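You operate a simulated robot arm through the tools that you are given. There is no shell and no other tool.

The job below is to be done with a simulated robot arm. You get a single attempt, and the scene is never put back.

JOB
Bag two limes, press LIME once for each, then press DONE.
Fine: the paper bag on the bench; the other limes stay in the grey tray.

The check looks at the end state, three seconds after you hand in, the way a careful person would. Anything else that was tipped, shoved, dropped, spilled or broken makes it a failure.

ROBOT AND FRAMES
A 6-joint arm with a two-finger parallel gripper, fixed in place. Base frame: the origin is at the foot of the arm, x ahead of it, y to its left, z up; the work surface is at about z = 0.86. Lengths are in m, angles in degrees, forces in N, time in s.
With the tool pointing down near the work surface it reaches from about 0.36 to 0.76 m from the base axis. Its first joint turns from -66.0 to 66.0 degrees. Payload 2.45 kg.
Tool frame: the origin (TCP) lies between the finger pads and is the grasp point; the fingertips stand 0.024 m ahead of it; z points along the fingers, y is the line along which they close. Largest opening 0.068 m; finger width 0.017, thickness 0.01; the body of the gripper, 0.04 by 0.07 m, starts 0.041 m behind the TCP.
Orientation is that of the tool frame in the base frame, as a unit quaternion [w, x, y, z]. With the fingers straight down and closing along the base's y, the tool's x points along the base's -x, its y along +y and its z along -z.

CONTROLS
- The arm moves only by the tool step_arm. Its argument "motion" is a list of rows, each a list of 7 numbers: the turn, a rotation vector about the base's x, y, z in degrees, then the shift along the base's x, y, z in m, then the opening, from 0 (shut) to 1 (fully open). In form: [[ax, ay, az, dx, dy, dz, hand], ...]. A call has 1 to 20 rows; each row shifts and turns the commanded pose from where the row before left it. Each row takes 0.2 s and may step no farther than 0.05 m and 8.6 degrees from the row before; otherwise, or with a gripper value out of range, the whole call is refused. Where a pose cannot be reached the arm comes as near as it can. A force on the tool above 60 N (or 10 N above the force at the start of the call, whichever is more), or a blocked arm, ends the call early, and 0.2 s more pass. Each finger travels about 0.108 m/s and halts on what it meets, pressing with about 35 N; the grip force reading is that of the motor and also rises with nothing between the fingers. The clock runs only during rows and for 0.2 s after the last one: add rows that do not move to give the fingers time. The reply holds the time, the measured pose of the TCP, the force on the tool along the base axes, the opening and the grip force, in the units named above and with some noise, with the torque about the TCP (base axes, N m) and any sound that the robot's microphone picked up.
- Cameras (640 x 400 px; columns grow to the right, rows downward): "scene" is fixed at [0.1723, 0.4019, 1.4663]; the picture's right is [-0.81, -0.59, 0.00], its down [-0.32, 0.44, -0.84] and it looks along [0.50, -0.68, -0.54] (base axes); focal length 336 px, centre (320, 200). "wrist" rides on the gripper at [0.084, 0.011, -0.075] in the tool frame; the picture's right is [-0.13, 0.99, 0.00], its down [-0.60, -0.08, -0.79] and it looks along [-0.79, -0.10, 0.61] (tool axes); focal length 251 px, centre (320, 200).
- snapshot(camera): a new picture of that camera. It takes no simulated time.
- measure_at(camera, pixels): for up to 12 pixels [column, row] of the newest picture of that camera ("zoom" is the newest enlarged one), the place [x, y, z] in the base frame of the surface seen there, good to about 0.003 m, but the place of the scene camera against the robot may be out by one fixed shift of up to 0.012 m in any direction. It takes no simulated time.
- close_up(camera, box): a new picture of the part [left, top, right, bottom] of that camera's present view, enlarged. It takes no simulated time.
- close_job(): hands the job in; it is judged then, once.

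Open the gripper and draw the arm clear of the work before you hand the job in, unless the task says otherwise.

The tools are called after "Emit:" as a command line: name --pt "numbers of a row" for each row, then --argument value for the rest, lists and objects as JSON in quotes. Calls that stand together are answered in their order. step_arm: Moves the arm, as the interface text tells. Its arguments: {"type":"object","properties":{"motion":{"type":"array","items":{"type":"array","items":{"type":"number"}}}},"required":["motion"]} The other tools are called the same way: snapshot (camera) takes a picture; measure_at (camera, pixels) gives the place of the surface under pixels of a picture; close_up (camera, box) takes an enlarged picture of a part of a camera's view; close_job () hands the job in.

At the start:

```text
clock: 0.0
tcp_pos: [0.4588, 0.1063, 1.2241]
orientation: [0.0, 0.001, 1.0, -0.001]
contact_force: [-0.4, 0.1, -0.1]
wrist_torque: [-0.02, -0.03, -0.02]
gripper_width: 0.068
grip_force: 0.0
```

scene: 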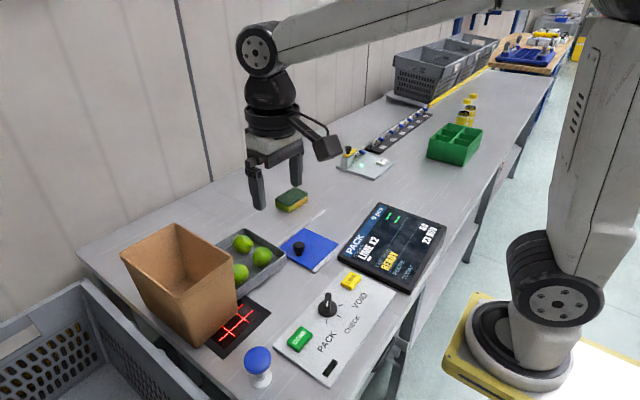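
wrist: 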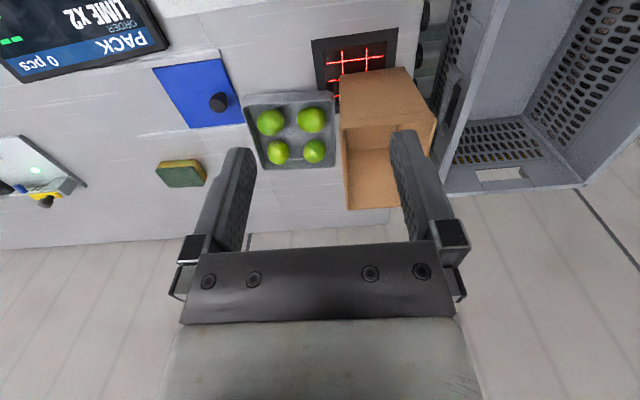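

The scene shows four limes in the grey tray near (245,258), the paper bag near (180,280), and a panel with buttons near (335,325). I'll take enlarged pictures to read the panel and the labels.

Emit:
close_up --camera "scene" --box '[240, 190, 460, 390]'

Emit:
close_up --camera "scene" --box '[110, 200, 310, 390]'

Emit:
close_up --camera "wrist" --box '[0, 0, 480, 250]'

```text
2.00 times, centred on (350, 290) of scene
```

zoom: 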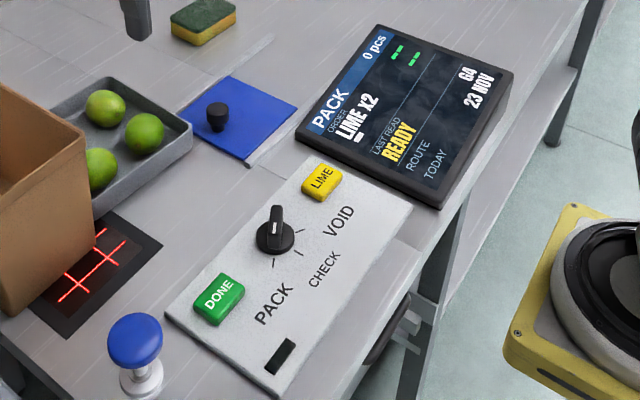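

```text
2.11 times, centred on (210, 295) of scene
```

zoom: 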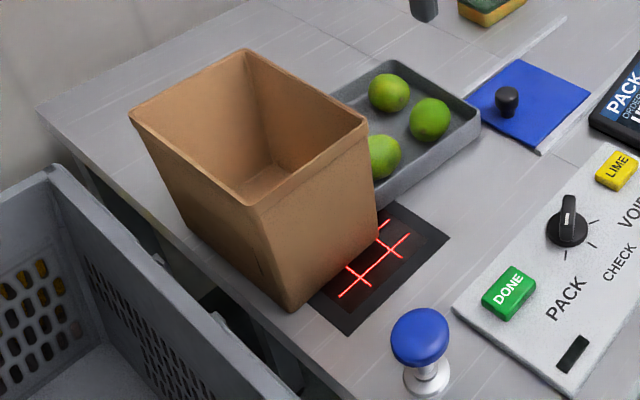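

```text
1.33 times, centred on (240, 125) of wrist
```

zoom: 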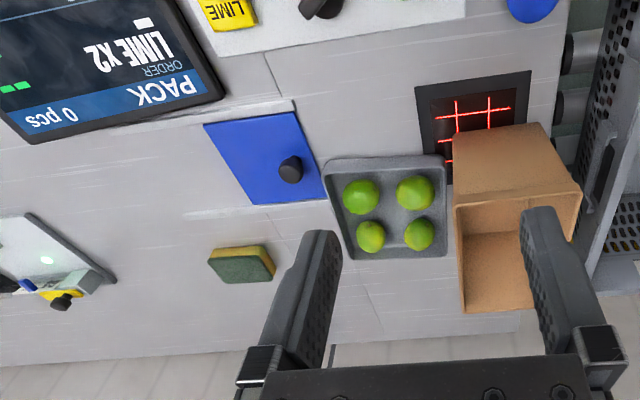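

The screen at (395,245) reads PACK, ORDER LIME X2, 0 pcs, READY. I'll zoom tighter on the knob, the buttons and the display to check the mode before touching anything.

Emit:
close_up --camera "scene" --box '[280, 265, 380, 350]'

Emit:
close_up --camera "scene" --box '[335, 195, 455, 295]'

Emit:
close_up --camera "scene" --box '[200, 220, 300, 310]'

Emit:
measure_at --camera "scene" --pixels '[[352, 279], [300, 337], [243, 241], [262, 254], [240, 270], [178, 224], [122, 254], [232, 263], [191, 299], [258, 356], [328, 296], [290, 300]]'

Emit:
measure_at --camera "wrist" --pixels '[[270, 121], [311, 119], [278, 151], [315, 151], [243, 95], [333, 93], [265, 169], [335, 166], [342, 80], [404, 68], [436, 122], [341, 128]]'

```text
4.71 times, centred on (330, 308) of scene
```

zoom: 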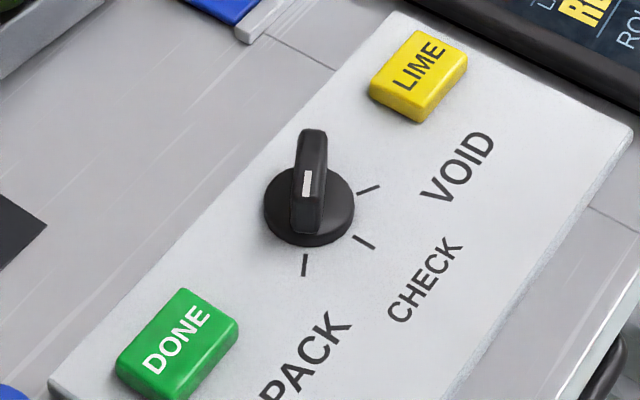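

```text
4.00 times, centred on (395, 245) of scene
```

zoom: 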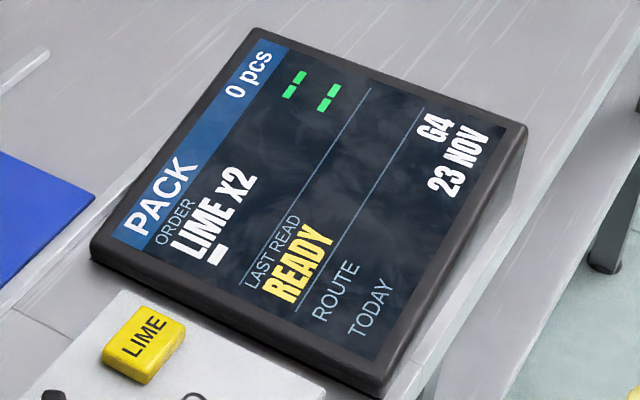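

```text
4.44 times, centred on (250, 265) of scene
```

zoom: 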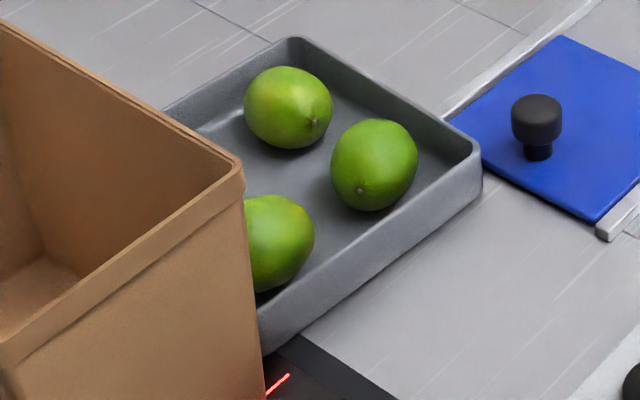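

```text
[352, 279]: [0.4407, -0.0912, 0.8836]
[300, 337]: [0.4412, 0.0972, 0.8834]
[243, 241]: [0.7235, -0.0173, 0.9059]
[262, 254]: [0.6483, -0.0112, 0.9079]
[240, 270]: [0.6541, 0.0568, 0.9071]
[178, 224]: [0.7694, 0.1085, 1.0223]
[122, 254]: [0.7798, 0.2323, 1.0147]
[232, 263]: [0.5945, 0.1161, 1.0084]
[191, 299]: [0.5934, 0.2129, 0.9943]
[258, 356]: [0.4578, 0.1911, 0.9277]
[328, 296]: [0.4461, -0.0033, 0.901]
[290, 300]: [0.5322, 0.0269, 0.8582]
```

```text
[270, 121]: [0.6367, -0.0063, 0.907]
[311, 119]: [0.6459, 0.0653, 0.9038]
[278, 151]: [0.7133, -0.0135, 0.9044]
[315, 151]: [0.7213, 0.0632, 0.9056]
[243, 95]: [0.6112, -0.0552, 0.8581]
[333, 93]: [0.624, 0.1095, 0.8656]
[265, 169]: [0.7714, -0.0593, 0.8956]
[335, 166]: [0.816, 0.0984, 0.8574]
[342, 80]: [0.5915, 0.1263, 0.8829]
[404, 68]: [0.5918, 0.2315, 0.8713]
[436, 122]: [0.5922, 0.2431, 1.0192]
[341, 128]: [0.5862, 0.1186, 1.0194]
```

The knob's pointer is on PACK, matching the header, so nothing there needs changing. The limes sit near x 0.64/0.72 and y -0.01/0.065. I'll move above the tray at a safe height to measure the limes and tray with the wrist camera.

Emit:
step_arm --pt "0 0 0 0.03 -0.02 -0.02 1" --pt "0 0 0 0.03 -0.02 -0.02 1" --pt "0 0 0 0.03 -0.02 -0.02 1" --pt "0 0 0 0.03 -0.02 -0.02 1" --pt "0 0 0 0.02 -0.01 -0.02 1" --pt "0 0 0 0 0 0 1"

Emit:
snapshot --camera "wrist"

```text
clock: 1.4
tcp_pos: [0.5996, 0.016, 1.1254]
orientation: [0.001, 0.001, 1.0, 0.0]
contact_force: [-0.3, 0.3, 0.0]
wrist_torque: [-0.02, -0.01, -0.01]
gripper_width: 0.0681
grip_force: 0.1
```

```text
taken
```

wrist: 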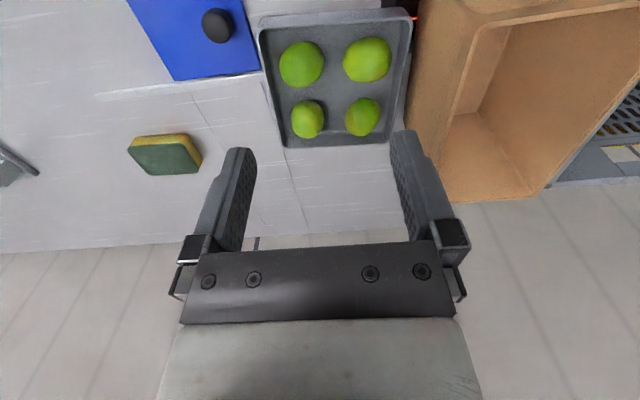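

The wrist picture now shows limes at (301,64), (367,60), (308,119), (362,117), the tray rim from about (258,30) to (410,15), and the bag's near rim at (460,10). I'll measure lime edges and the tray walls.

Emit:
measure_at --camera "wrist" --pixels '[[301, 64], [282, 64], [320, 64], [301, 44], [301, 83], [308, 119], [294, 119], [322, 119], [308, 101], [308, 135], [367, 60], [362, 117]]'

Emit:
measure_at --camera "wrist" --pixels '[[259, 32], [264, 70], [276, 115], [285, 146], [335, 147], [340, 17], [385, 90], [335, 90], [460, 10], [500, 25], [525, 190], [440, 150]]'

Emit:
close_up --camera "wrist" --box '[240, 0, 440, 160]'

```text
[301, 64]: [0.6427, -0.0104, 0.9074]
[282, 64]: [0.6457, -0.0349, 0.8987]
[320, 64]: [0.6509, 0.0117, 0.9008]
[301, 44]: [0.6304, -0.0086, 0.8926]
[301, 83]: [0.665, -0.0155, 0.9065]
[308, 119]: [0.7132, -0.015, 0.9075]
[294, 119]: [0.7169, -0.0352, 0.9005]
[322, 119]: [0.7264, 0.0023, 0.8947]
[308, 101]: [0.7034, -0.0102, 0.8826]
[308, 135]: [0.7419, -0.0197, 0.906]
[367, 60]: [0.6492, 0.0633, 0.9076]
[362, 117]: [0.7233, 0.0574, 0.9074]
```

```text
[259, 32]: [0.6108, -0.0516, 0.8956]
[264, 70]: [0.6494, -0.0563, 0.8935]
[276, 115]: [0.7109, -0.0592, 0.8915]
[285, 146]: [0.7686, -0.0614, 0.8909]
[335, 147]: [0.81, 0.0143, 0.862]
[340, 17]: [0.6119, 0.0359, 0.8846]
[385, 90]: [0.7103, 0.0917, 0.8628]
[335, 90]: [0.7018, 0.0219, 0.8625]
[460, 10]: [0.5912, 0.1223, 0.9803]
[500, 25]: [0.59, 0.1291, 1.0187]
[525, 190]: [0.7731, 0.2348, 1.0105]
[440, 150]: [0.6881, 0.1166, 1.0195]
```

```text
2.50 times, centred on (340, 80) of wrist
```

zoom: 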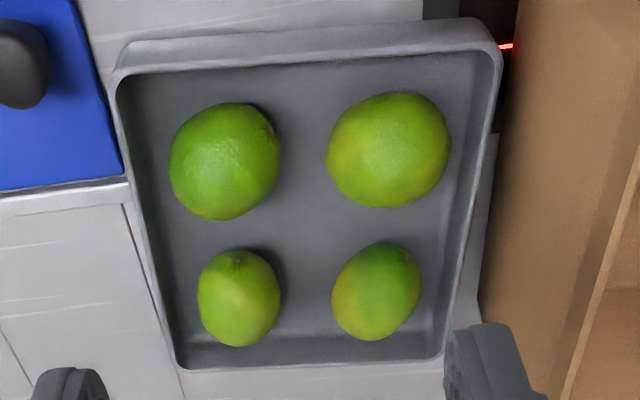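

The tray's floor is at z≈0.8625 and the rim at ≈0.895, so finger clearance at the walls matters. I'll measure the inner wall edges of the tray and the sides of the far limes on this enlarged picture.

Emit:
measure_at --camera "zoom" --pixels '[[142, 260], [148, 260], [154, 260], [160, 260], [168, 260], [178, 260], [300, 345], [300, 352], [300, 358], [300, 364], [300, 369], [300, 338]]'

Emit:
measure_at --camera "zoom" --pixels '[[440, 320], [446, 320], [452, 320], [458, 320], [464, 320], [434, 320], [376, 345], [376, 352], [376, 358], [300, 72], [300, 64], [300, 45]]'

Emit:
measure_at --camera "zoom" --pixels '[[200, 298], [278, 298], [238, 252], [238, 344], [239, 300], [334, 300], [420, 285], [378, 248], [370, 338], [378, 292], [250, 262], [400, 262]]'

```text
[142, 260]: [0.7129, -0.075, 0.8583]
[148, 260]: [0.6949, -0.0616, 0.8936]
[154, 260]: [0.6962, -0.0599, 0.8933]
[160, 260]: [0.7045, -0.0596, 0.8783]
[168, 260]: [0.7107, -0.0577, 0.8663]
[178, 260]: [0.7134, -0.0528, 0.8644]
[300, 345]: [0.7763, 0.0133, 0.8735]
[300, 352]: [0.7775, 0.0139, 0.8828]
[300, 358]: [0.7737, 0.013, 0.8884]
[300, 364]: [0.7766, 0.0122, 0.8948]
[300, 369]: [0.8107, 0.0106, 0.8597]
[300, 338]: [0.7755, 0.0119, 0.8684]
```

```text
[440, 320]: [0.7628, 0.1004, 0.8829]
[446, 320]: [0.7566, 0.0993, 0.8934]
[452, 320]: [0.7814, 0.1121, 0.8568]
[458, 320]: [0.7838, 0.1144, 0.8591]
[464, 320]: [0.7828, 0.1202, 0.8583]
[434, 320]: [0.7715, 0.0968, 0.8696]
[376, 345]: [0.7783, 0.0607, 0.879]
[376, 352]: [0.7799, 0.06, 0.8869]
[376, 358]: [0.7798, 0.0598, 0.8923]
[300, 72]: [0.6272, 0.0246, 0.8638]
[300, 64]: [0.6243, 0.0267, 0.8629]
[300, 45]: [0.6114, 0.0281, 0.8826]
```

```text
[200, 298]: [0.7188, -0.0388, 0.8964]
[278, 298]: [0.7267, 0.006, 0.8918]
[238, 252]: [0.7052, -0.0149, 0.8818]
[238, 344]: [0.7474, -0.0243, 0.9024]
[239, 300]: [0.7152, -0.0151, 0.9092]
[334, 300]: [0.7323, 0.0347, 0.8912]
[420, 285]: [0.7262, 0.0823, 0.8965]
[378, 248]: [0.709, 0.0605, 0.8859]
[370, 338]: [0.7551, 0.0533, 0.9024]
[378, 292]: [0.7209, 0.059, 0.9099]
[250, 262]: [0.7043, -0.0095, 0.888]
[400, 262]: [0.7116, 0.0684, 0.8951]
```

C, the far-left lime, measures about (0.729, -0.017), with clear space on its diagonals. The inner walls are at y≈-0.058, x≈0.7755 and y≈0.098. I'll move above it with a 45° yaw, which keeps the camera away from the bag, then look again.

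Emit:
step_arm --pt "0 0 7.5 0.0216 -0.0055 -0.018 0.92" --pt "0 0 7.5 0.0216 -0.0055 -0.018 0.92" --pt "0 0 7.5 0.0216 -0.0055 -0.018 0.92" --pt "0 0 7.5 0.0216 -0.0055 -0.018 0.92" --pt "0 0 7.5 0.0216 -0.0055 -0.018 0.92" --pt "0 0 7.5 0.0214 -0.0055 -0.018 0.92" --pt "0 0 0 0 0 0 0.92"

Emit:
snapshot --camera "wrist"

Emit:
snapshot --camera "scene"

```text
clock: 3.0
tcp_pos: [0.7293, -0.0158, 1.0161]
orientation: [0.0, -0.384, 0.923, 0.0]
contact_force: [-0.6, -0.1, 0.0]
wrist_torque: [0.05, -0.03, -0.01]
gripper_width: 0.0627
grip_force: 0.1
```

```text
taken
```

wrist: 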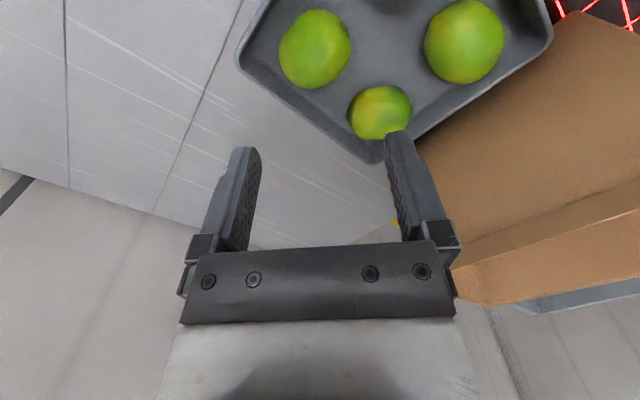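

```text
taken
```

scene: 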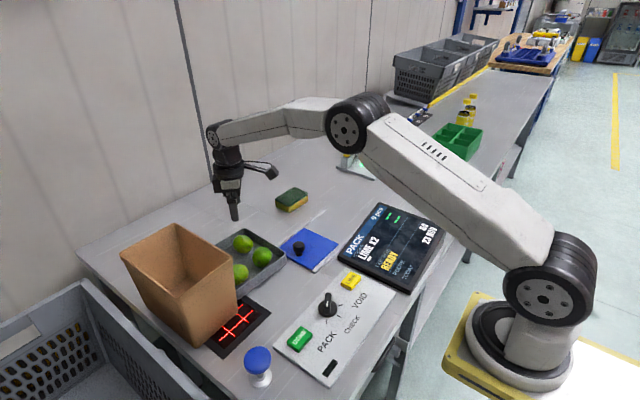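

In this view lime C is at (315,48), D at (380,112) and B at (463,40). I'll measure C's edges to refine the grasp point.

Emit:
measure_at --camera "wrist" --pixels '[[315, 48], [281, 48], [349, 50], [315, 12], [315, 85], [290, 25], [340, 75], [340, 20], [290, 75], [242, 60], [300, 125], [382, 160]]'

```text
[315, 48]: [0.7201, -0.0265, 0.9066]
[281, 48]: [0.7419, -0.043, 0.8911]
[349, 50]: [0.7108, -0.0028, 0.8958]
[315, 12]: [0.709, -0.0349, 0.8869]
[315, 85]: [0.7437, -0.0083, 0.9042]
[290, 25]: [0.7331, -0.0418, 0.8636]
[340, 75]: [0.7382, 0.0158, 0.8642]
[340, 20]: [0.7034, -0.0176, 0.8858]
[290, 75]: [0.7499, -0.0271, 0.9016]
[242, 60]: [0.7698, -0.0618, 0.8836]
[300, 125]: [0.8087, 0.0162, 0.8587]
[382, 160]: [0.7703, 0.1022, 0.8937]
```

C's centre works out to about (0.728, -0.020, 0.886). I'll add 12° of yaw for even clearance to the left and far walls, shift onto it and descend to z≈0.896. That puts the fingertips about 9 mm above the tray floor.

Emit:
step_arm --pt "0 0 6 -0.0005 -0.002 0 0.92" --pt "0 0 6 -0.0007 -0.002 0 0.92" --pt "0 0 0 0 0 -0.03 0.92" --pt "0 0 0 0 0 -0.03 0.92" --pt "0 0 0 0 0 -0.02 0.92" --pt "0 0 0 0 0 0 0.92"

Emit:
snapshot --camera "wrist"

```text
clock: 4.4
tcp_pos: [0.7273, -0.0191, 0.9366]
orientation: [0.0, -0.477, 0.879, 0.0]
contact_force: [1.0, 0.3, -0.3]
wrist_torque: [-0.01, 0.02, 0.0]
gripper_width: 0.0627
grip_force: 0.1
```

```text
taken
```

wrist: 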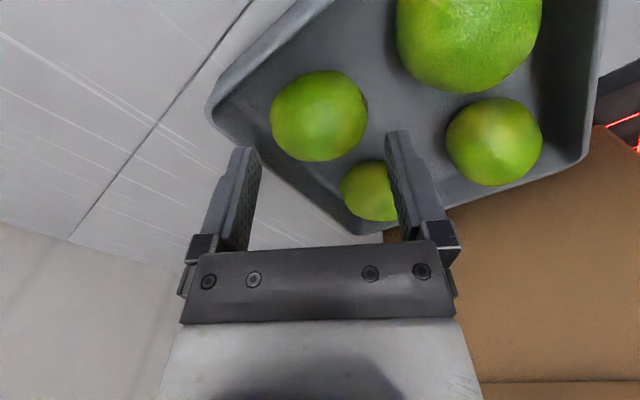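

Lime C at (319,115) is centred between the fingers and matches the expected position under the TCP. I'll descend the last 40 mm.

Emit:
step_arm --pt "0 0 0 0 0 -0.02 0.92" --pt "0 0 0 0 0 -0.02 0.92" --pt "0 0 0 0 0 0 0.92"

Emit:
snapshot --camera "wrist"

```text
clock: 5.2
tcp_pos: [0.7259, -0.0204, 0.8973]
orientation: [0.0, -0.478, 0.879, 0.0]
contact_force: [0.5, 0.3, 0.5]
wrist_torque: [0.03, -0.02, -0.01]
gripper_width: 0.0627
grip_force: 0.1
```

```text
taken
```

wrist: 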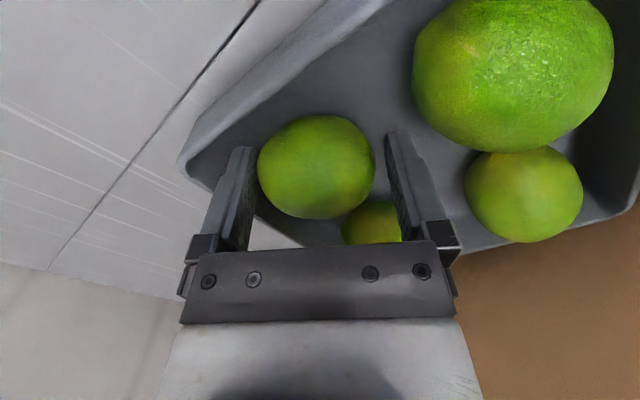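

There has been no contact, and lime C at (316,167) sits between the pads. I'll close the fingers now.

Emit:
step_arm --pt "0 0 0 0 0 0 0.6" --pt "0 0 0 0 0 0 0.5" --pt "0 0 0 0 0 0 0.5"

```text
clock: 6.0
tcp_pos: [0.7266, -0.0194, 0.8978]
orientation: [-0.001, -0.477, 0.879, 0.0]
contact_force: [0.1, -0.1, -0.4]
wrist_torque: [0.02, 0.0, 0.02]
gripper_width: 0.0536
grip_force: 35.6
```

The fingers stopped at 0.0536 m with 35.6 N, so the lime is held. I'll lift slowly a little way and check.

Emit:
step_arm --pt "0 0 0 0 0 0.01 0.5" --pt "0 0 0 0 0 0.02 0.5" --pt "0 0 0 0 0 0.03 0.5" --pt "0 0 0 0 0 0 0.5"

Emit:
snapshot --camera "wrist"

```text
clock: 7.0
tcp_pos: [0.7263, -0.0182, 0.9564]
orientation: [0.0, -0.478, 0.879, 0.001]
contact_force: [0.4, -0.3, -0.4]
wrist_torque: [-0.01, 0.0, 0.0]
gripper_width: 0.0537
grip_force: 34.7
```

```text
taken
```

wrist: 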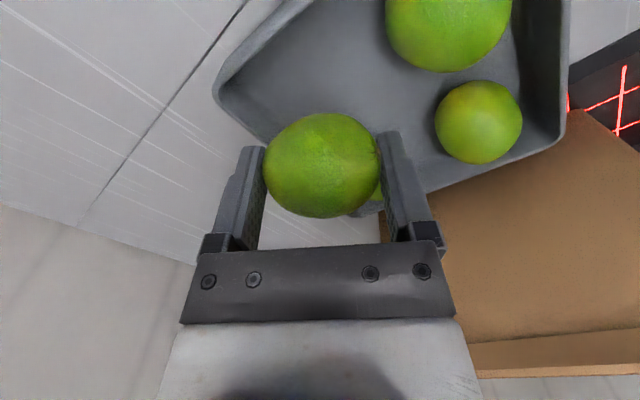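

The lime is lifted and still held firmly at (322,165). I'll raise it well over the bag rim (z≈1.02) and move above the bag while turning the yaw back.

Emit:
step_arm --pt "0 0 0 0 0 0.04 0.5" --pt "0 0 0 0 0 0.04 0.5" --pt "0 0 0 0 0 0.04 0.5" --pt "0 0 0 0 0 0.04 0.5" --pt "0 0 -7.1 -0.002 0.0244 0 0.5" --pt "0 0 -7.1 -0.002 0.0244 0 0.5" --pt "0 0 -7.1 -0.002 0.0244 0 0.5" --pt "0 0 -7.1 -0.002 0.0244 0 0.5" --pt "0 0 -7.1 -0.002 0.0244 0 0.5" --pt "0 0 -7.1 -0.002 0.0244 0 0.5" --pt "0 0 -7.1 -0.002 0.0244 0 0.5" --pt "0 0 -7.3 -0.002 0.0244 0 0.5" --pt "0 0 0 0 0 0 0.5"

Emit:
snapshot --camera "wrist"

Emit:
snapshot --camera "scene"

```text
clock: 9.8
tcp_pos: [0.7099, 0.176, 1.1166]
orientation: [0.0, 0.001, 1.0, 0.0]
contact_force: [0.6, -0.9, -0.3]
wrist_torque: [-0.03, 0.0, -0.01]
gripper_width: 0.0537
grip_force: 35.0
```

```text
taken
```

wrist: 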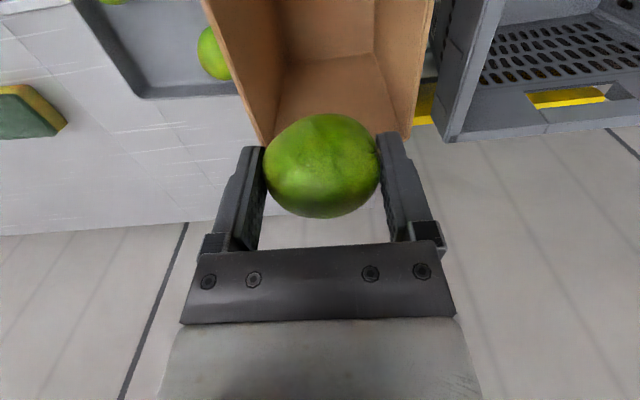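

```text
taken
```

scene: 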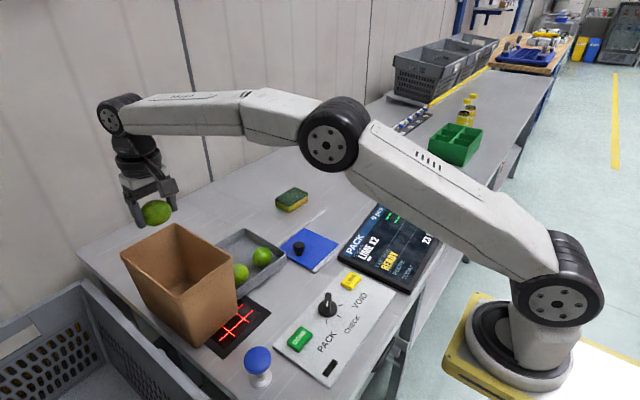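

The lime is over the bag, with the opening visible from about (205,0) to (435,0). I'll measure the rim and the bag floor to centre the drop.

Emit:
measure_at --camera "wrist" --pixels '[[215, 30], [235, 80], [252, 120], [430, 30], [420, 80], [412, 125], [330, 80], [330, 30], [290, 85], [375, 80], [262, 140], [404, 136]]'

Emit:
close_up --camera "wrist" --box '[190, 0, 450, 160]'

```text
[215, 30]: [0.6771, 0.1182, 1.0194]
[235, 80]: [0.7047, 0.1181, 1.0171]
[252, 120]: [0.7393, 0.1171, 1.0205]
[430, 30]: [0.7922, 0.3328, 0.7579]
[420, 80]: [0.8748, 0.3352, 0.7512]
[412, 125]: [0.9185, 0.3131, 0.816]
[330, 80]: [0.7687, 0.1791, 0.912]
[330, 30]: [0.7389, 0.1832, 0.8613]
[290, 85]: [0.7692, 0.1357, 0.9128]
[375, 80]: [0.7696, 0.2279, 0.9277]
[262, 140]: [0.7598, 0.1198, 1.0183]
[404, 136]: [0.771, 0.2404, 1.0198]
```

```text
2.46 times, centred on (320, 80) of wrist
```

zoom: 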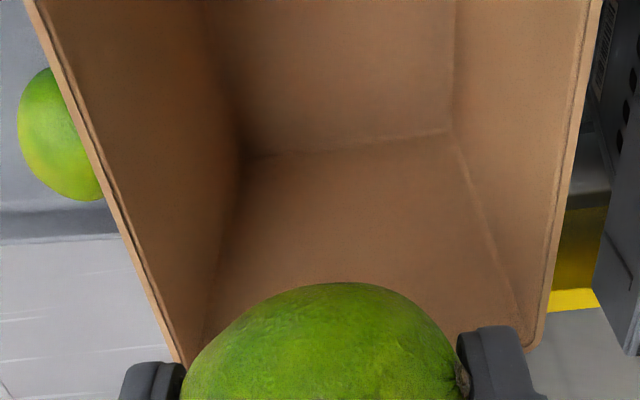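

The bag opening spans y 0.118–0.241 and x 0.59–0.773, with the floor at 0.861. I'll shift 3.5 mm in y and lower the lime into the bag to z≈0.966. That keeps the wrist camera above rim height.

Emit:
step_arm --pt "0 0 0 0 0.0035 -0.02 0.5" --pt "0 0 0 0 0 -0.03 0.5" --pt "0 0 0 0 0 -0.03 0.5" --pt "0 0 0 0 0 -0.03 0.5" --pt "0 0 0 0 0 -0.025 0.5" --pt "0 0 0 0 0 -0.015 0.5" --pt "0 0 0 0 0 0 0.5"

Emit:
snapshot --camera "wrist"

Emit:
close_up --camera "scene" --box '[80, 110, 300, 370]'

```text
clock: 11.4
tcp_pos: [0.7105, 0.1803, 0.9662]
orientation: [0.0, 0.0, 1.0, 0.0]
contact_force: [0.5, 0.4, 0.1]
wrist_torque: [0.0, 0.02, -0.01]
gripper_width: 0.0536
grip_force: 34.8
```

```text
taken
```

wrist: 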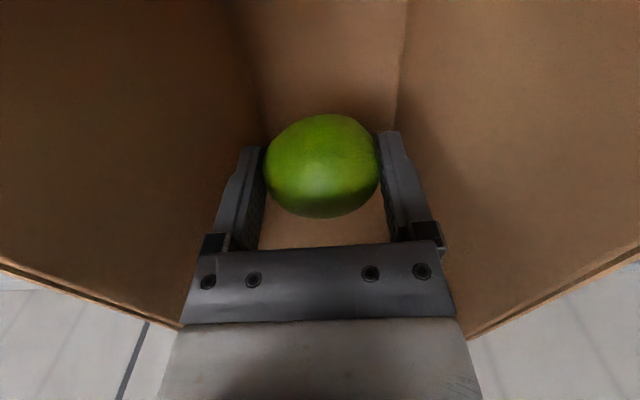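

```text
1.54 times, centred on (190, 240) of scene
```

zoom: 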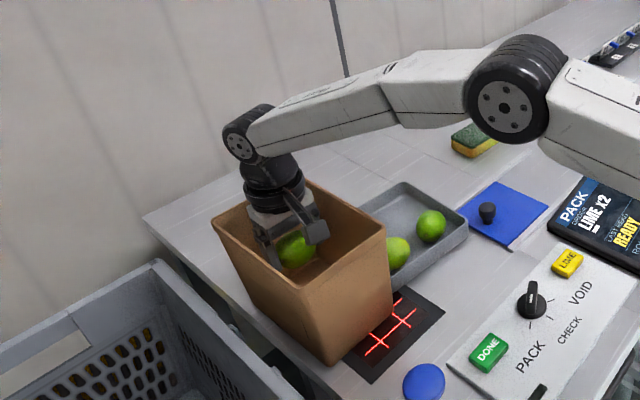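

The lime is inside the bag and nothing is touching (forces near zero). I'll open the fingers to release it, then rise straight up.

Emit:
step_arm --pt "0 0 0 0 0 -0.012 0.5" --pt "0 0 0 0 0 0 0.95" --pt "0 0 0 0 0 0 0.95" --pt "0 0 0 0 0 0 0.95" --pt "0 0 0 0 0 0.03 0.95" --pt "0 0 0 0 0 0.04 0.95" --pt "0 0 0 0 0 0.04 0.95" --pt "0 0 0 0 0 0.04 0.95" --pt "0 0 0 0 0 0 0.95"

Emit:
snapshot --camera "wrist"

Emit:
snapshot --camera "scene"

```text
clock: 13.4
tcp_pos: [0.7108, 0.18, 1.1063]
orientation: [0.0, -0.001, 1.0, 0.0]
contact_force: [0.4, -0.2, 0.2]
wrist_torque: [0.0, -0.03, -0.02]
gripper_width: 0.0646
grip_force: 0.0
```

```text
taken
```

wrist: 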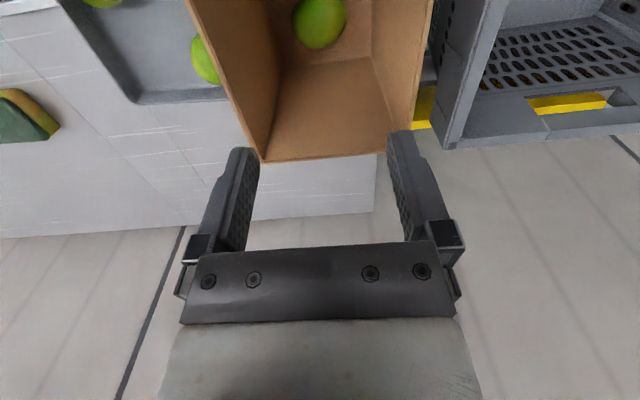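

```text
taken
```

scene: 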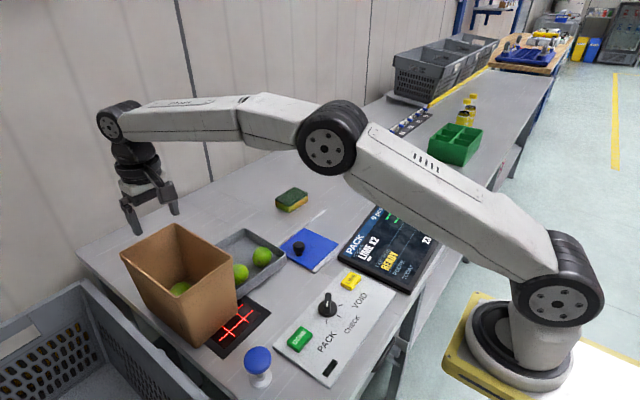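

The first lime is in the bag at (320,20) of the wrist view, and the bag hasn't moved. I'll travel at a safe height to above the LIME button near (0.44, -0.09), shutting the gripper on the way.

Emit:
step_arm --pt "0 0 0 -0.034 -0.034 0 0.95" --pt "0 0 0 -0.034 -0.034 0 0.6" --pt "0 0 0 -0.034 -0.034 0 0.3" --pt "0 0 0 -0.034 -0.034 0 0" --pt "0 0 0 -0.034 -0.034 0 0" --pt "0 0 0 -0.034 -0.034 0 0" --pt "0 0 0 -0.034 -0.034 0 0" --pt "0 0 0 -0.034 -0.032 0 0" --pt "0 0 0 0 0 -0.04 0" --pt "0 0 0 0 0 0 0"

Emit:
snapshot --camera "wrist"

Emit:
snapshot --camera "scene"

```text
clock: 15.6
tcp_pos: [0.4376, -0.0897, 1.0652]
orientation: [0.0, 0.0, 1.0, 0.0]
contact_force: [0.2, 0.5, 0.1]
wrist_torque: [0.0, 0.0, -0.04]
gripper_width: 0.0
grip_force: 23.9
```

```text
taken
```

wrist: 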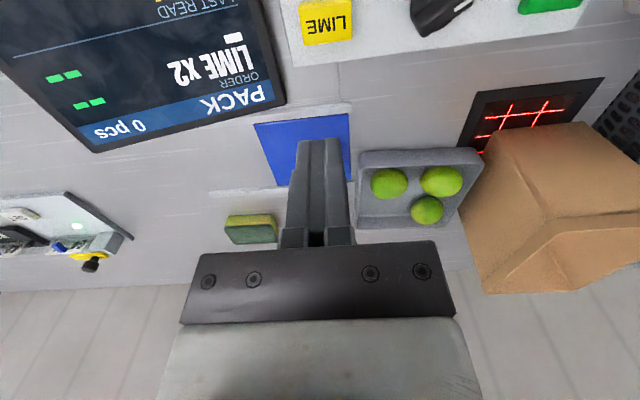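

```text
taken
```

scene: 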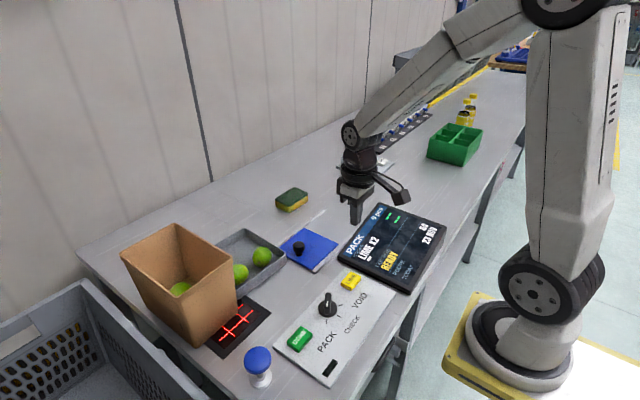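

The LIME button shows at about (327,22) in the wrist view and the fingers are shut. I'll measure its top face and the neighbouring knob and display.

Emit:
measure_at --camera "wrist" --pixels '[[327, 22], [306, 25], [349, 20], [327, 5], [327, 38], [306, 10], [349, 35], [440, 10], [270, 60], [250, 80], [390, 40], [300, 60]]'

Emit:
close_up --camera "wrist" --box '[240, 0, 440, 120]'

```text
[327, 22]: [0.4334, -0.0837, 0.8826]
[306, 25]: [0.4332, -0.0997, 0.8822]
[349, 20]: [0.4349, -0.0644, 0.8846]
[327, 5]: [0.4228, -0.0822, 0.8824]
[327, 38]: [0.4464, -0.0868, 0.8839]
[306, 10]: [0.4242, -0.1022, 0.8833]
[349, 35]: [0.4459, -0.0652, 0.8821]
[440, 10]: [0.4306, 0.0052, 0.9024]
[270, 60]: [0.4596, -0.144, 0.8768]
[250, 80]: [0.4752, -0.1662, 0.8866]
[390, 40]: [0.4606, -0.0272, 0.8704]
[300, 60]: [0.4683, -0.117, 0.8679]
```

```text
3.20 times, centred on (340, 60) of wrist
```

zoom: 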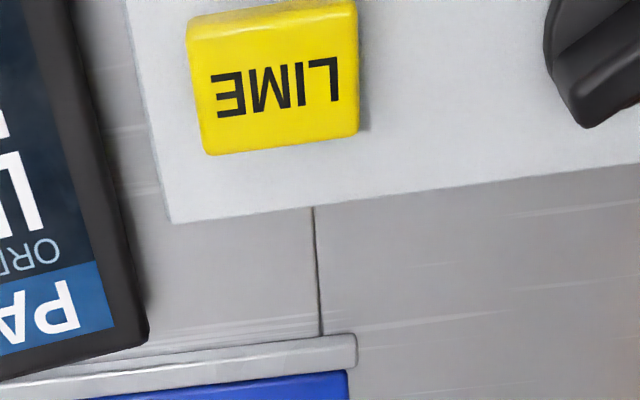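

The button's top face is centred near (0.436, -0.083) at z≈0.883, and the shut fingertips will touch it at TCP z≈0.907. I'll align and descend to about 8 mm above it.

Emit:
step_arm --pt "0 0 0 -0.0015 0.0065 -0.03 0" --pt "0 0 0 0 0 -0.04 0" --pt "0 0 0 0 0 -0.04 0" --pt "0 0 0 0 0 -0.025 0" --pt "0 0 0 0 0 -0.015 0" --pt "0 0 0 0 0 0 0"

Emit:
snapshot --camera "wrist"

Emit:
close_up --camera "scene" --box '[290, 190, 450, 330]'

```text
clock: 17.0
tcp_pos: [0.4359, -0.0862, 0.9146]
orientation: [0.0, 0.0, 1.0, -0.001]
contact_force: [0.8, -0.1, 0.1]
wrist_torque: [-0.03, 0.02, 0.01]
gripper_width: 0.0003
grip_force: 22.7
```

```text
taken
```

wrist: 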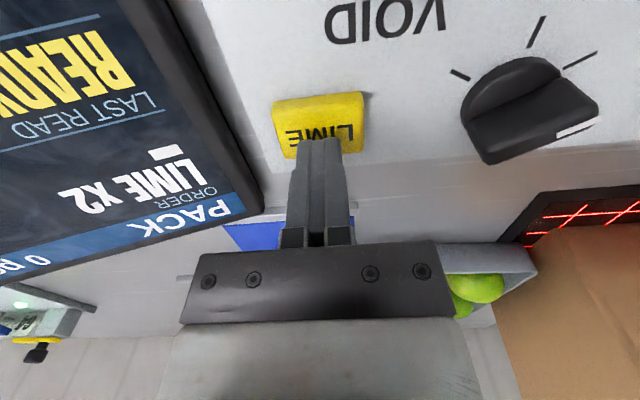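

```text
2.86 times, centred on (370, 260) of scene
```

zoom: 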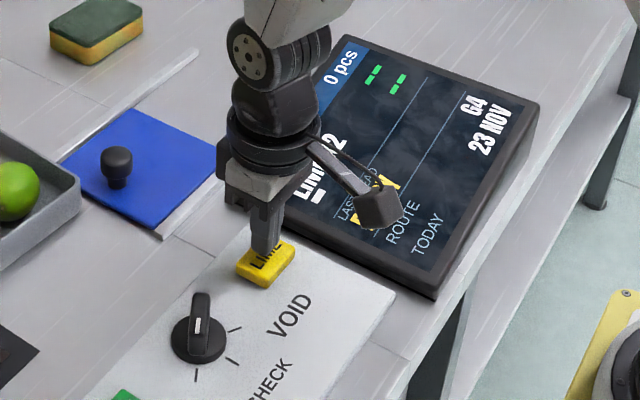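

The fingertips are just above the LIME button with no contact, and they're centred on it at (318,140) in the wrist view. Before pressing, I'll take a closer look at the knob so I know the mode.

Emit:
close_up --camera "wrist" --box '[420, 0, 640, 180]'

Emit:
close_up --camera "wrist" --box '[250, 70, 390, 180]'

```text
2.22 times, centred on (530, 90) of wrist
```

zoom: 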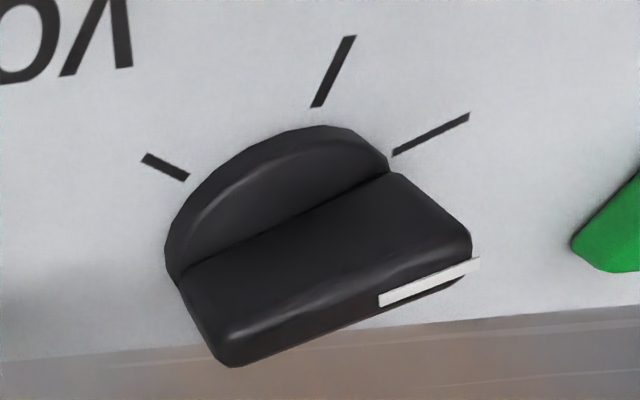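

```text
3.64 times, centred on (320, 125) of wrist
```

zoom: 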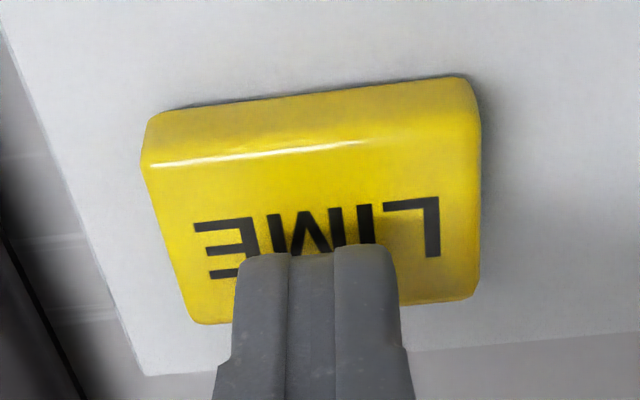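

The knob's pointer and white mark are on the PACK side, and the tip is above the middle of the LIME button. I'll press down in small steps, watching for a click and the force.

Emit:
step_arm --pt "0 0 0 0 0.001 -0.005 0" --pt "0 0 0 0 0 -0.003 0" --pt "0 0 0 0 0 -0.002 0"

```text
clock: 17.8
tcp_pos: [0.4371, -0.0834, 0.9055]
orientation: [0.0, -0.001, 1.0, 0.001]
contact_force: [-0.1, -1.5, 1.6]
wrist_torque: [-0.04, 0.0, -0.02]
gripper_width: 0.0
grip_force: 23.3
```

A light force of 1.6 N at z=0.9055 means the tip is just touching the button. I'll press a little deeper.

Emit:
step_arm --pt "0 0 0 0 0 -0.002 0" --pt "0 0 0 0 0 -0.002 0"

Emit:
close_up --camera "scene" --box '[290, 190, 450, 330]'

```text
clock: 18.4
tcp_pos: [0.4362, -0.0829, 0.902]
orientation: [0.0, 0.0, 1.0, 0.0]
contact_force: [-1.7, -0.1, 4.0]
wrist_torque: [-0.01, 0.08, 0.04]
gripper_width: 0.0
grip_force: 23.9
heard: click
```

```text
2.86 times, centred on (370, 260) of scene
```

zoom: 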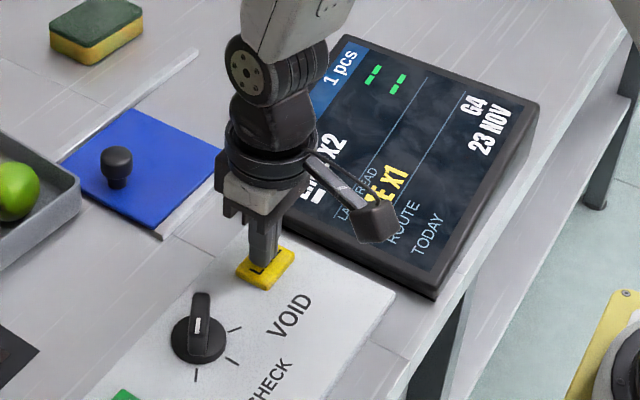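

A click was heard and the display now shows 1 pcs with "LIME X1" as the last read. I'll lift straight off the button and rise to travel height.

Emit:
step_arm --pt "0 0 0 0 0 0.01 0" --pt "0 0 0 0 0 0.03 0" --pt "0 0 0 0 0 0.04 0" --pt "0 0 0 0 0 0.04 0" --pt "0 0 0 0 0 0.04 0" --pt "0 0 0 0 0 0.04 0" --pt "0 0 0 0 0 0 0"

Emit:
snapshot --camera "scene"

Emit:
close_up --camera "scene" --box '[335, 195, 455, 295]'

```text
clock: 20.0
tcp_pos: [0.4415, -0.0837, 1.1016]
orientation: [0.0, 0.0, 1.0, 0.0]
contact_force: [0.5, 0.5, -0.4]
wrist_torque: [-0.01, 0.03, 0.0]
gripper_width: 0.0001
grip_force: 24.2
```

```text
taken
```

scene: 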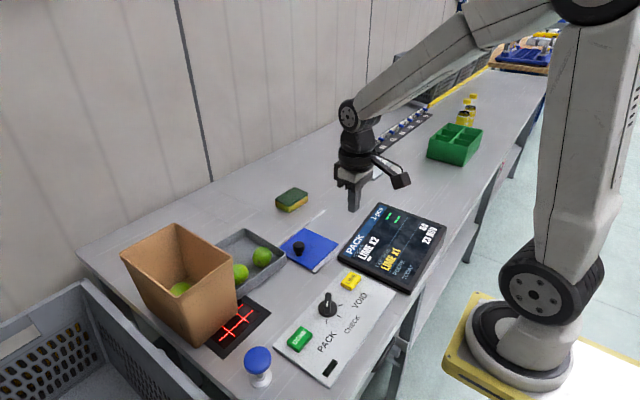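

```text
4.00 times, centred on (395, 245) of scene
```

zoom: 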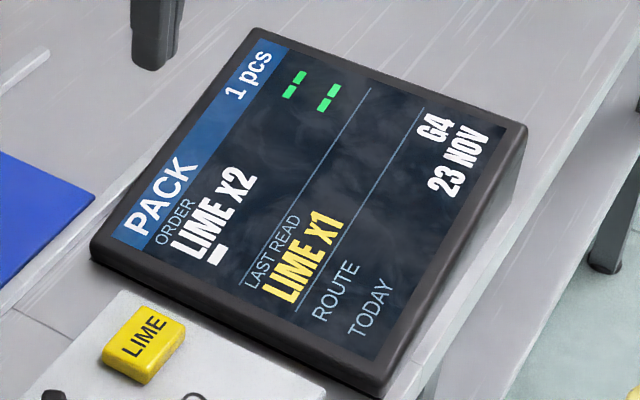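

The display confirms 1 pcs, and all else is undisturbed. I'll open the gripper and move above lime A at about (0.652, -0.012), with a slight yaw to line up with its narrower axis.

Emit:
step_arm --pt "0 0 0 0.042 0.0144 -0.006 0.3" --pt "0 0 -5 0.042 0.0144 -0.02 0.95" --pt "0 0 -5 0.042 0.0144 -0.02 0.95" --pt "0 0 -5 0.042 0.0144 -0.02 0.95" --pt "0 0 0 0.042 0.0144 -0.02 0.95" --pt "0 0 0 0 0 0 0.95"

Emit:
snapshot --camera "wrist"

```text
clock: 21.4
tcp_pos: [0.6486, -0.0128, 1.0123]
orientation: [0.0, 0.13, 0.992, -0.001]
contact_force: [0.4, -0.1, -0.4]
wrist_torque: [-0.01, 0.01, 0.0]
gripper_width: 0.0645
grip_force: 0.0
```

```text
taken
```

wrist: 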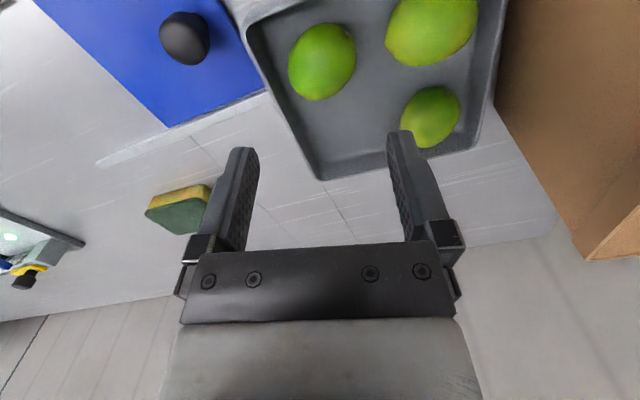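

Lime A is at (322,61), almost exactly under the TCP, with its narrow axis along the closing direction. I'll measure its sides, the left tray wall and the neighbouring lime.

Emit:
measure_at --camera "wrist" --pixels '[[322, 61], [290, 64], [354, 58], [322, 26], [322, 98], [262, 60], [270, 75], [276, 75], [284, 75], [388, 40], [404, 110], [252, 30]]'

Emit:
close_up --camera "wrist" --box '[230, 0, 500, 180]'

```text
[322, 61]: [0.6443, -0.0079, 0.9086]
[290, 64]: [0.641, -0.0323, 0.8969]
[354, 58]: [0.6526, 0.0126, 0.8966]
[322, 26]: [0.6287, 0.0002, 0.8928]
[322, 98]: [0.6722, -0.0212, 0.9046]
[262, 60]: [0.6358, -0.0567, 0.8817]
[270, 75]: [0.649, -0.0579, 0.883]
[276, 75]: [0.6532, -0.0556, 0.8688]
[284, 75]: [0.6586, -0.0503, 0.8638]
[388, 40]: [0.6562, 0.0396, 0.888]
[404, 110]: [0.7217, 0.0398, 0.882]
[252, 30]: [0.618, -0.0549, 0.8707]
```

```text
2.22 times, centred on (365, 90) of wrist
```

zoom: 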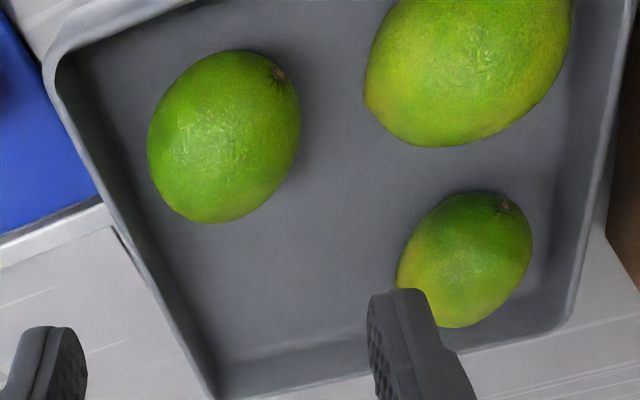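

A's centre is about (0.652, -0.012), and the left wall's inner face is at y≈-0.056. I'll narrow the opening to 0.060 m, shift the TCP to about (0.652, -0.011), descend partway and check.

Emit:
step_arm --pt "0 0 0 0.003 0.002 -0.006 0.88" --pt "0 0 0 0 0 -0.03 0.88" --pt "0 0 0 0 0 -0.025 0.88" --pt "0 0 0 0 0 -0.015 0.88" --pt "0 0 0 0 0 0 0.88"

Emit:
snapshot --camera "wrist"

```text
clock: 22.6
tcp_pos: [0.6513, -0.0107, 0.9394]
orientation: [0.001, 0.13, 0.991, 0.0]
contact_force: [-0.3, -0.3, 0.0]
wrist_torque: [-0.02, -0.01, -0.01]
gripper_width: 0.0598
grip_force: 0.1
```

```text
taken
```

wrist: 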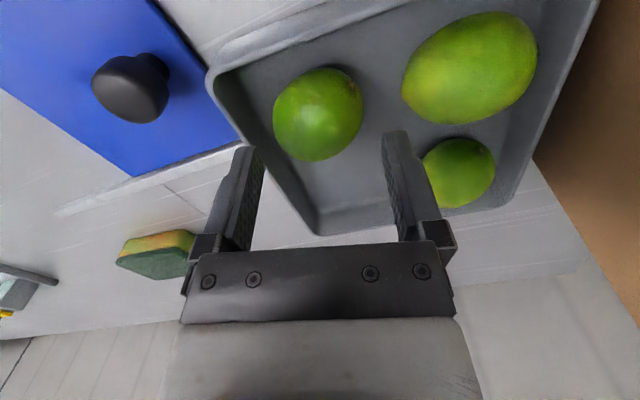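

Lime A at (318,114) is centred between the fingers as planned. I'll descend the last 42 mm in gentle steps.

Emit:
step_arm --pt "0 0 0 0 0 -0.015 0.88" --pt "0 0 0 0 0 -0.015 0.88" --pt "0 0 0 0 0 -0.012 0.88" --pt "0 0 0 0 0 0 0.88"

Emit:
snapshot --camera "wrist"

```text
clock: 23.6
tcp_pos: [0.6506, -0.0112, 0.8974]
orientation: [0.001, 0.131, 0.991, 0.0]
contact_force: [0.1, 0.1, 0.0]
wrist_torque: [-0.02, 0.04, -0.02]
gripper_width: 0.0597
grip_force: 0.1
```

```text
taken
```

wrist: 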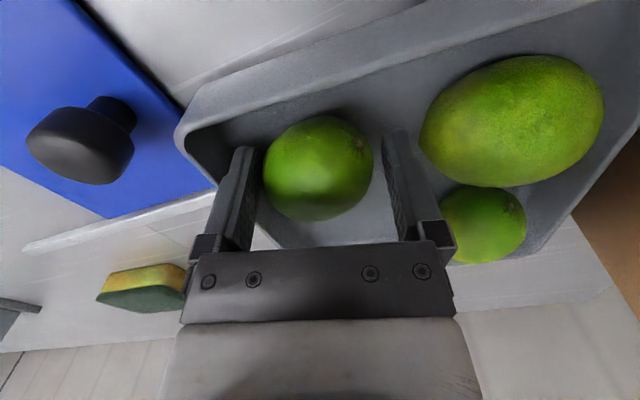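

The fingers are around lime A at (318,168) with no contact force. I'll close, then lift a little.

Emit:
step_arm --pt "0 0 0 0 0 0 0.6" --pt "0 0 0 0 0 0 0.5" --pt "0 0 0 0 0 0 0.5" --pt "0 0 0 0 0 0.01 0.5" --pt "0 0 0 0 0 0.02 0.5" --pt "0 0 0 0 0 0.03 0.5" --pt "0 0 0 0 0 0 0.5"

Emit:
snapshot --camera "wrist"

```text
clock: 25.2
tcp_pos: [0.6511, -0.0092, 0.9575]
orientation: [0.0, 0.131, 0.991, 0.0]
contact_force: [0.6, -0.3, -0.2]
wrist_torque: [0.01, 0.0, -0.02]
gripper_width: 0.0519
grip_force: 34.9
```

```text
taken
```

wrist: 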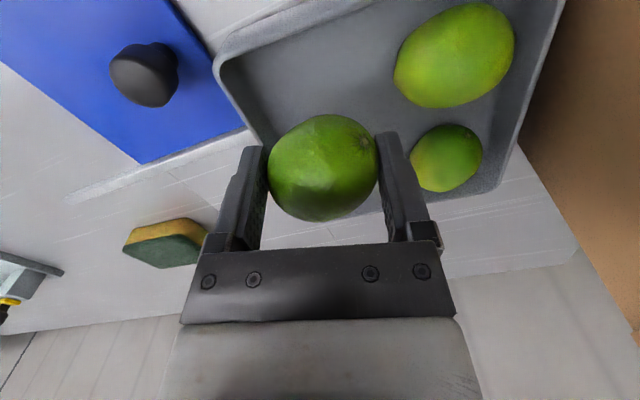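

The second lime is held (0.0519 m, 34.9 N), with two limes left in the tray. I'll raise it above the rim and carry it over the bag.

Emit:
step_arm --pt "0 0 0 0 0 0.04 0.5" --pt "0 0 0 0 0 0.04 0.5" --pt "0 0 0 0 0 0.04 0.5" --pt "0 0 0 0 0 0.04 0.5" --pt "0 0 3 0.01 0.032 0 0.5" --pt "0 0 3 0.01 0.032 0 0.5" --pt "0 0 3 0.01 0.032 0 0.5" --pt "0 0 3 0.01 0.032 0 0.5" --pt "0 0 3 0.01 0.032 0 0.5" --pt "0 0 0 0.009 0.029 0 0.5" --pt "0 0 0 0 0 0 0.5"

Emit:
snapshot --camera "wrist"

Emit:
snapshot --camera "scene"

```text
clock: 27.6
tcp_pos: [0.7086, 0.1794, 1.1167]
orientation: [0.0, 0.0, 1.0, 0.0]
contact_force: [0.3, 0.3, -0.9]
wrist_torque: [-0.03, 0.05, -0.07]
gripper_width: 0.052
grip_force: 34.9
```

```text
taken
```

wrist: 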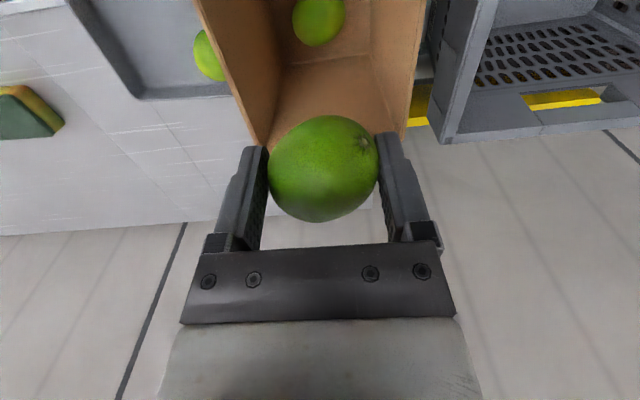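

```text
taken
```

scene: 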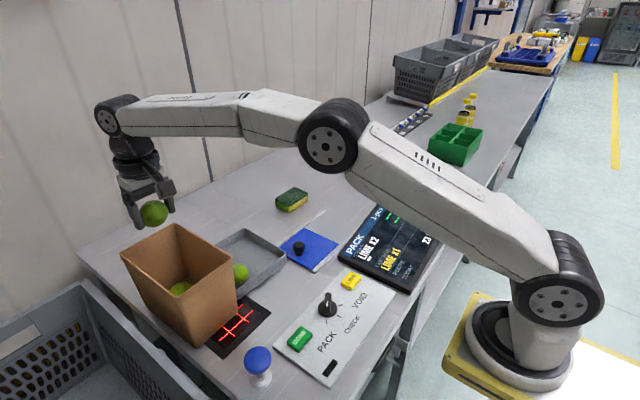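

Lime 1 is visible in the bag at (319,20). I'll measure where it lies so the second one isn't set down squarely on top of it.

Emit:
measure_at --camera "wrist" --pixels '[[319, 20], [296, 20], [342, 20], [319, 42], [300, 36], [330, 75], [260, 135], [402, 133], [240, 90]]'

```text
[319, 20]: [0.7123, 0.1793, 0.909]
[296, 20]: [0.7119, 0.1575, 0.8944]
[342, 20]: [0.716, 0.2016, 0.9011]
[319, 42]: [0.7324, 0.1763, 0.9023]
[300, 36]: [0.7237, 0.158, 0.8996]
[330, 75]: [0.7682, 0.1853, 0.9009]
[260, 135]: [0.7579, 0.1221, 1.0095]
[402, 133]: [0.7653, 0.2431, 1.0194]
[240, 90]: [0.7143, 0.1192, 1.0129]
```

Lime 1 rests at about (0.718, 0.179), with its top at 0.909. I'll move to x≈0.695 so the second lime settles on the near side, and lower to z≈0.968. Lime 2's bottom will then be at about 0.934.

Emit:
step_arm --pt "0 0 0 -0.0135 0.001 -0.02 0.5" --pt "0 0 0 0 0 -0.03 0.5" --pt "0 0 0 0 0 -0.03 0.5" --pt "0 0 0 0 0 -0.03 0.5" --pt "0 0 0 0 0 -0.025 0.5" --pt "0 0 0 0 0 -0.013 0.5" --pt "0 0 0 0 0 0 0.5"

Emit:
snapshot --camera "wrist"

Emit:
close_up --camera "scene" --box '[80, 160, 280, 360]'

```text
clock: 29.2
tcp_pos: [0.6963, 0.1806, 0.9683]
orientation: [0.0, 0.0, 1.0, 0.0]
contact_force: [-0.5, 1.0, -1.3]
wrist_torque: [-0.02, 0.02, -0.04]
gripper_width: 0.0517
grip_force: 34.8
```

```text
taken
```

wrist: 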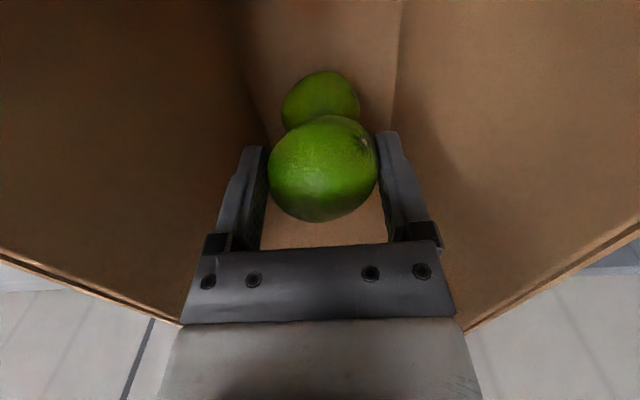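

```text
2.00 times, centred on (180, 260) of scene
```

zoom: 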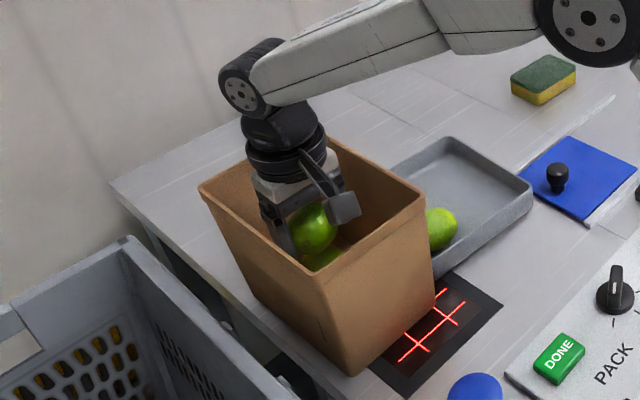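

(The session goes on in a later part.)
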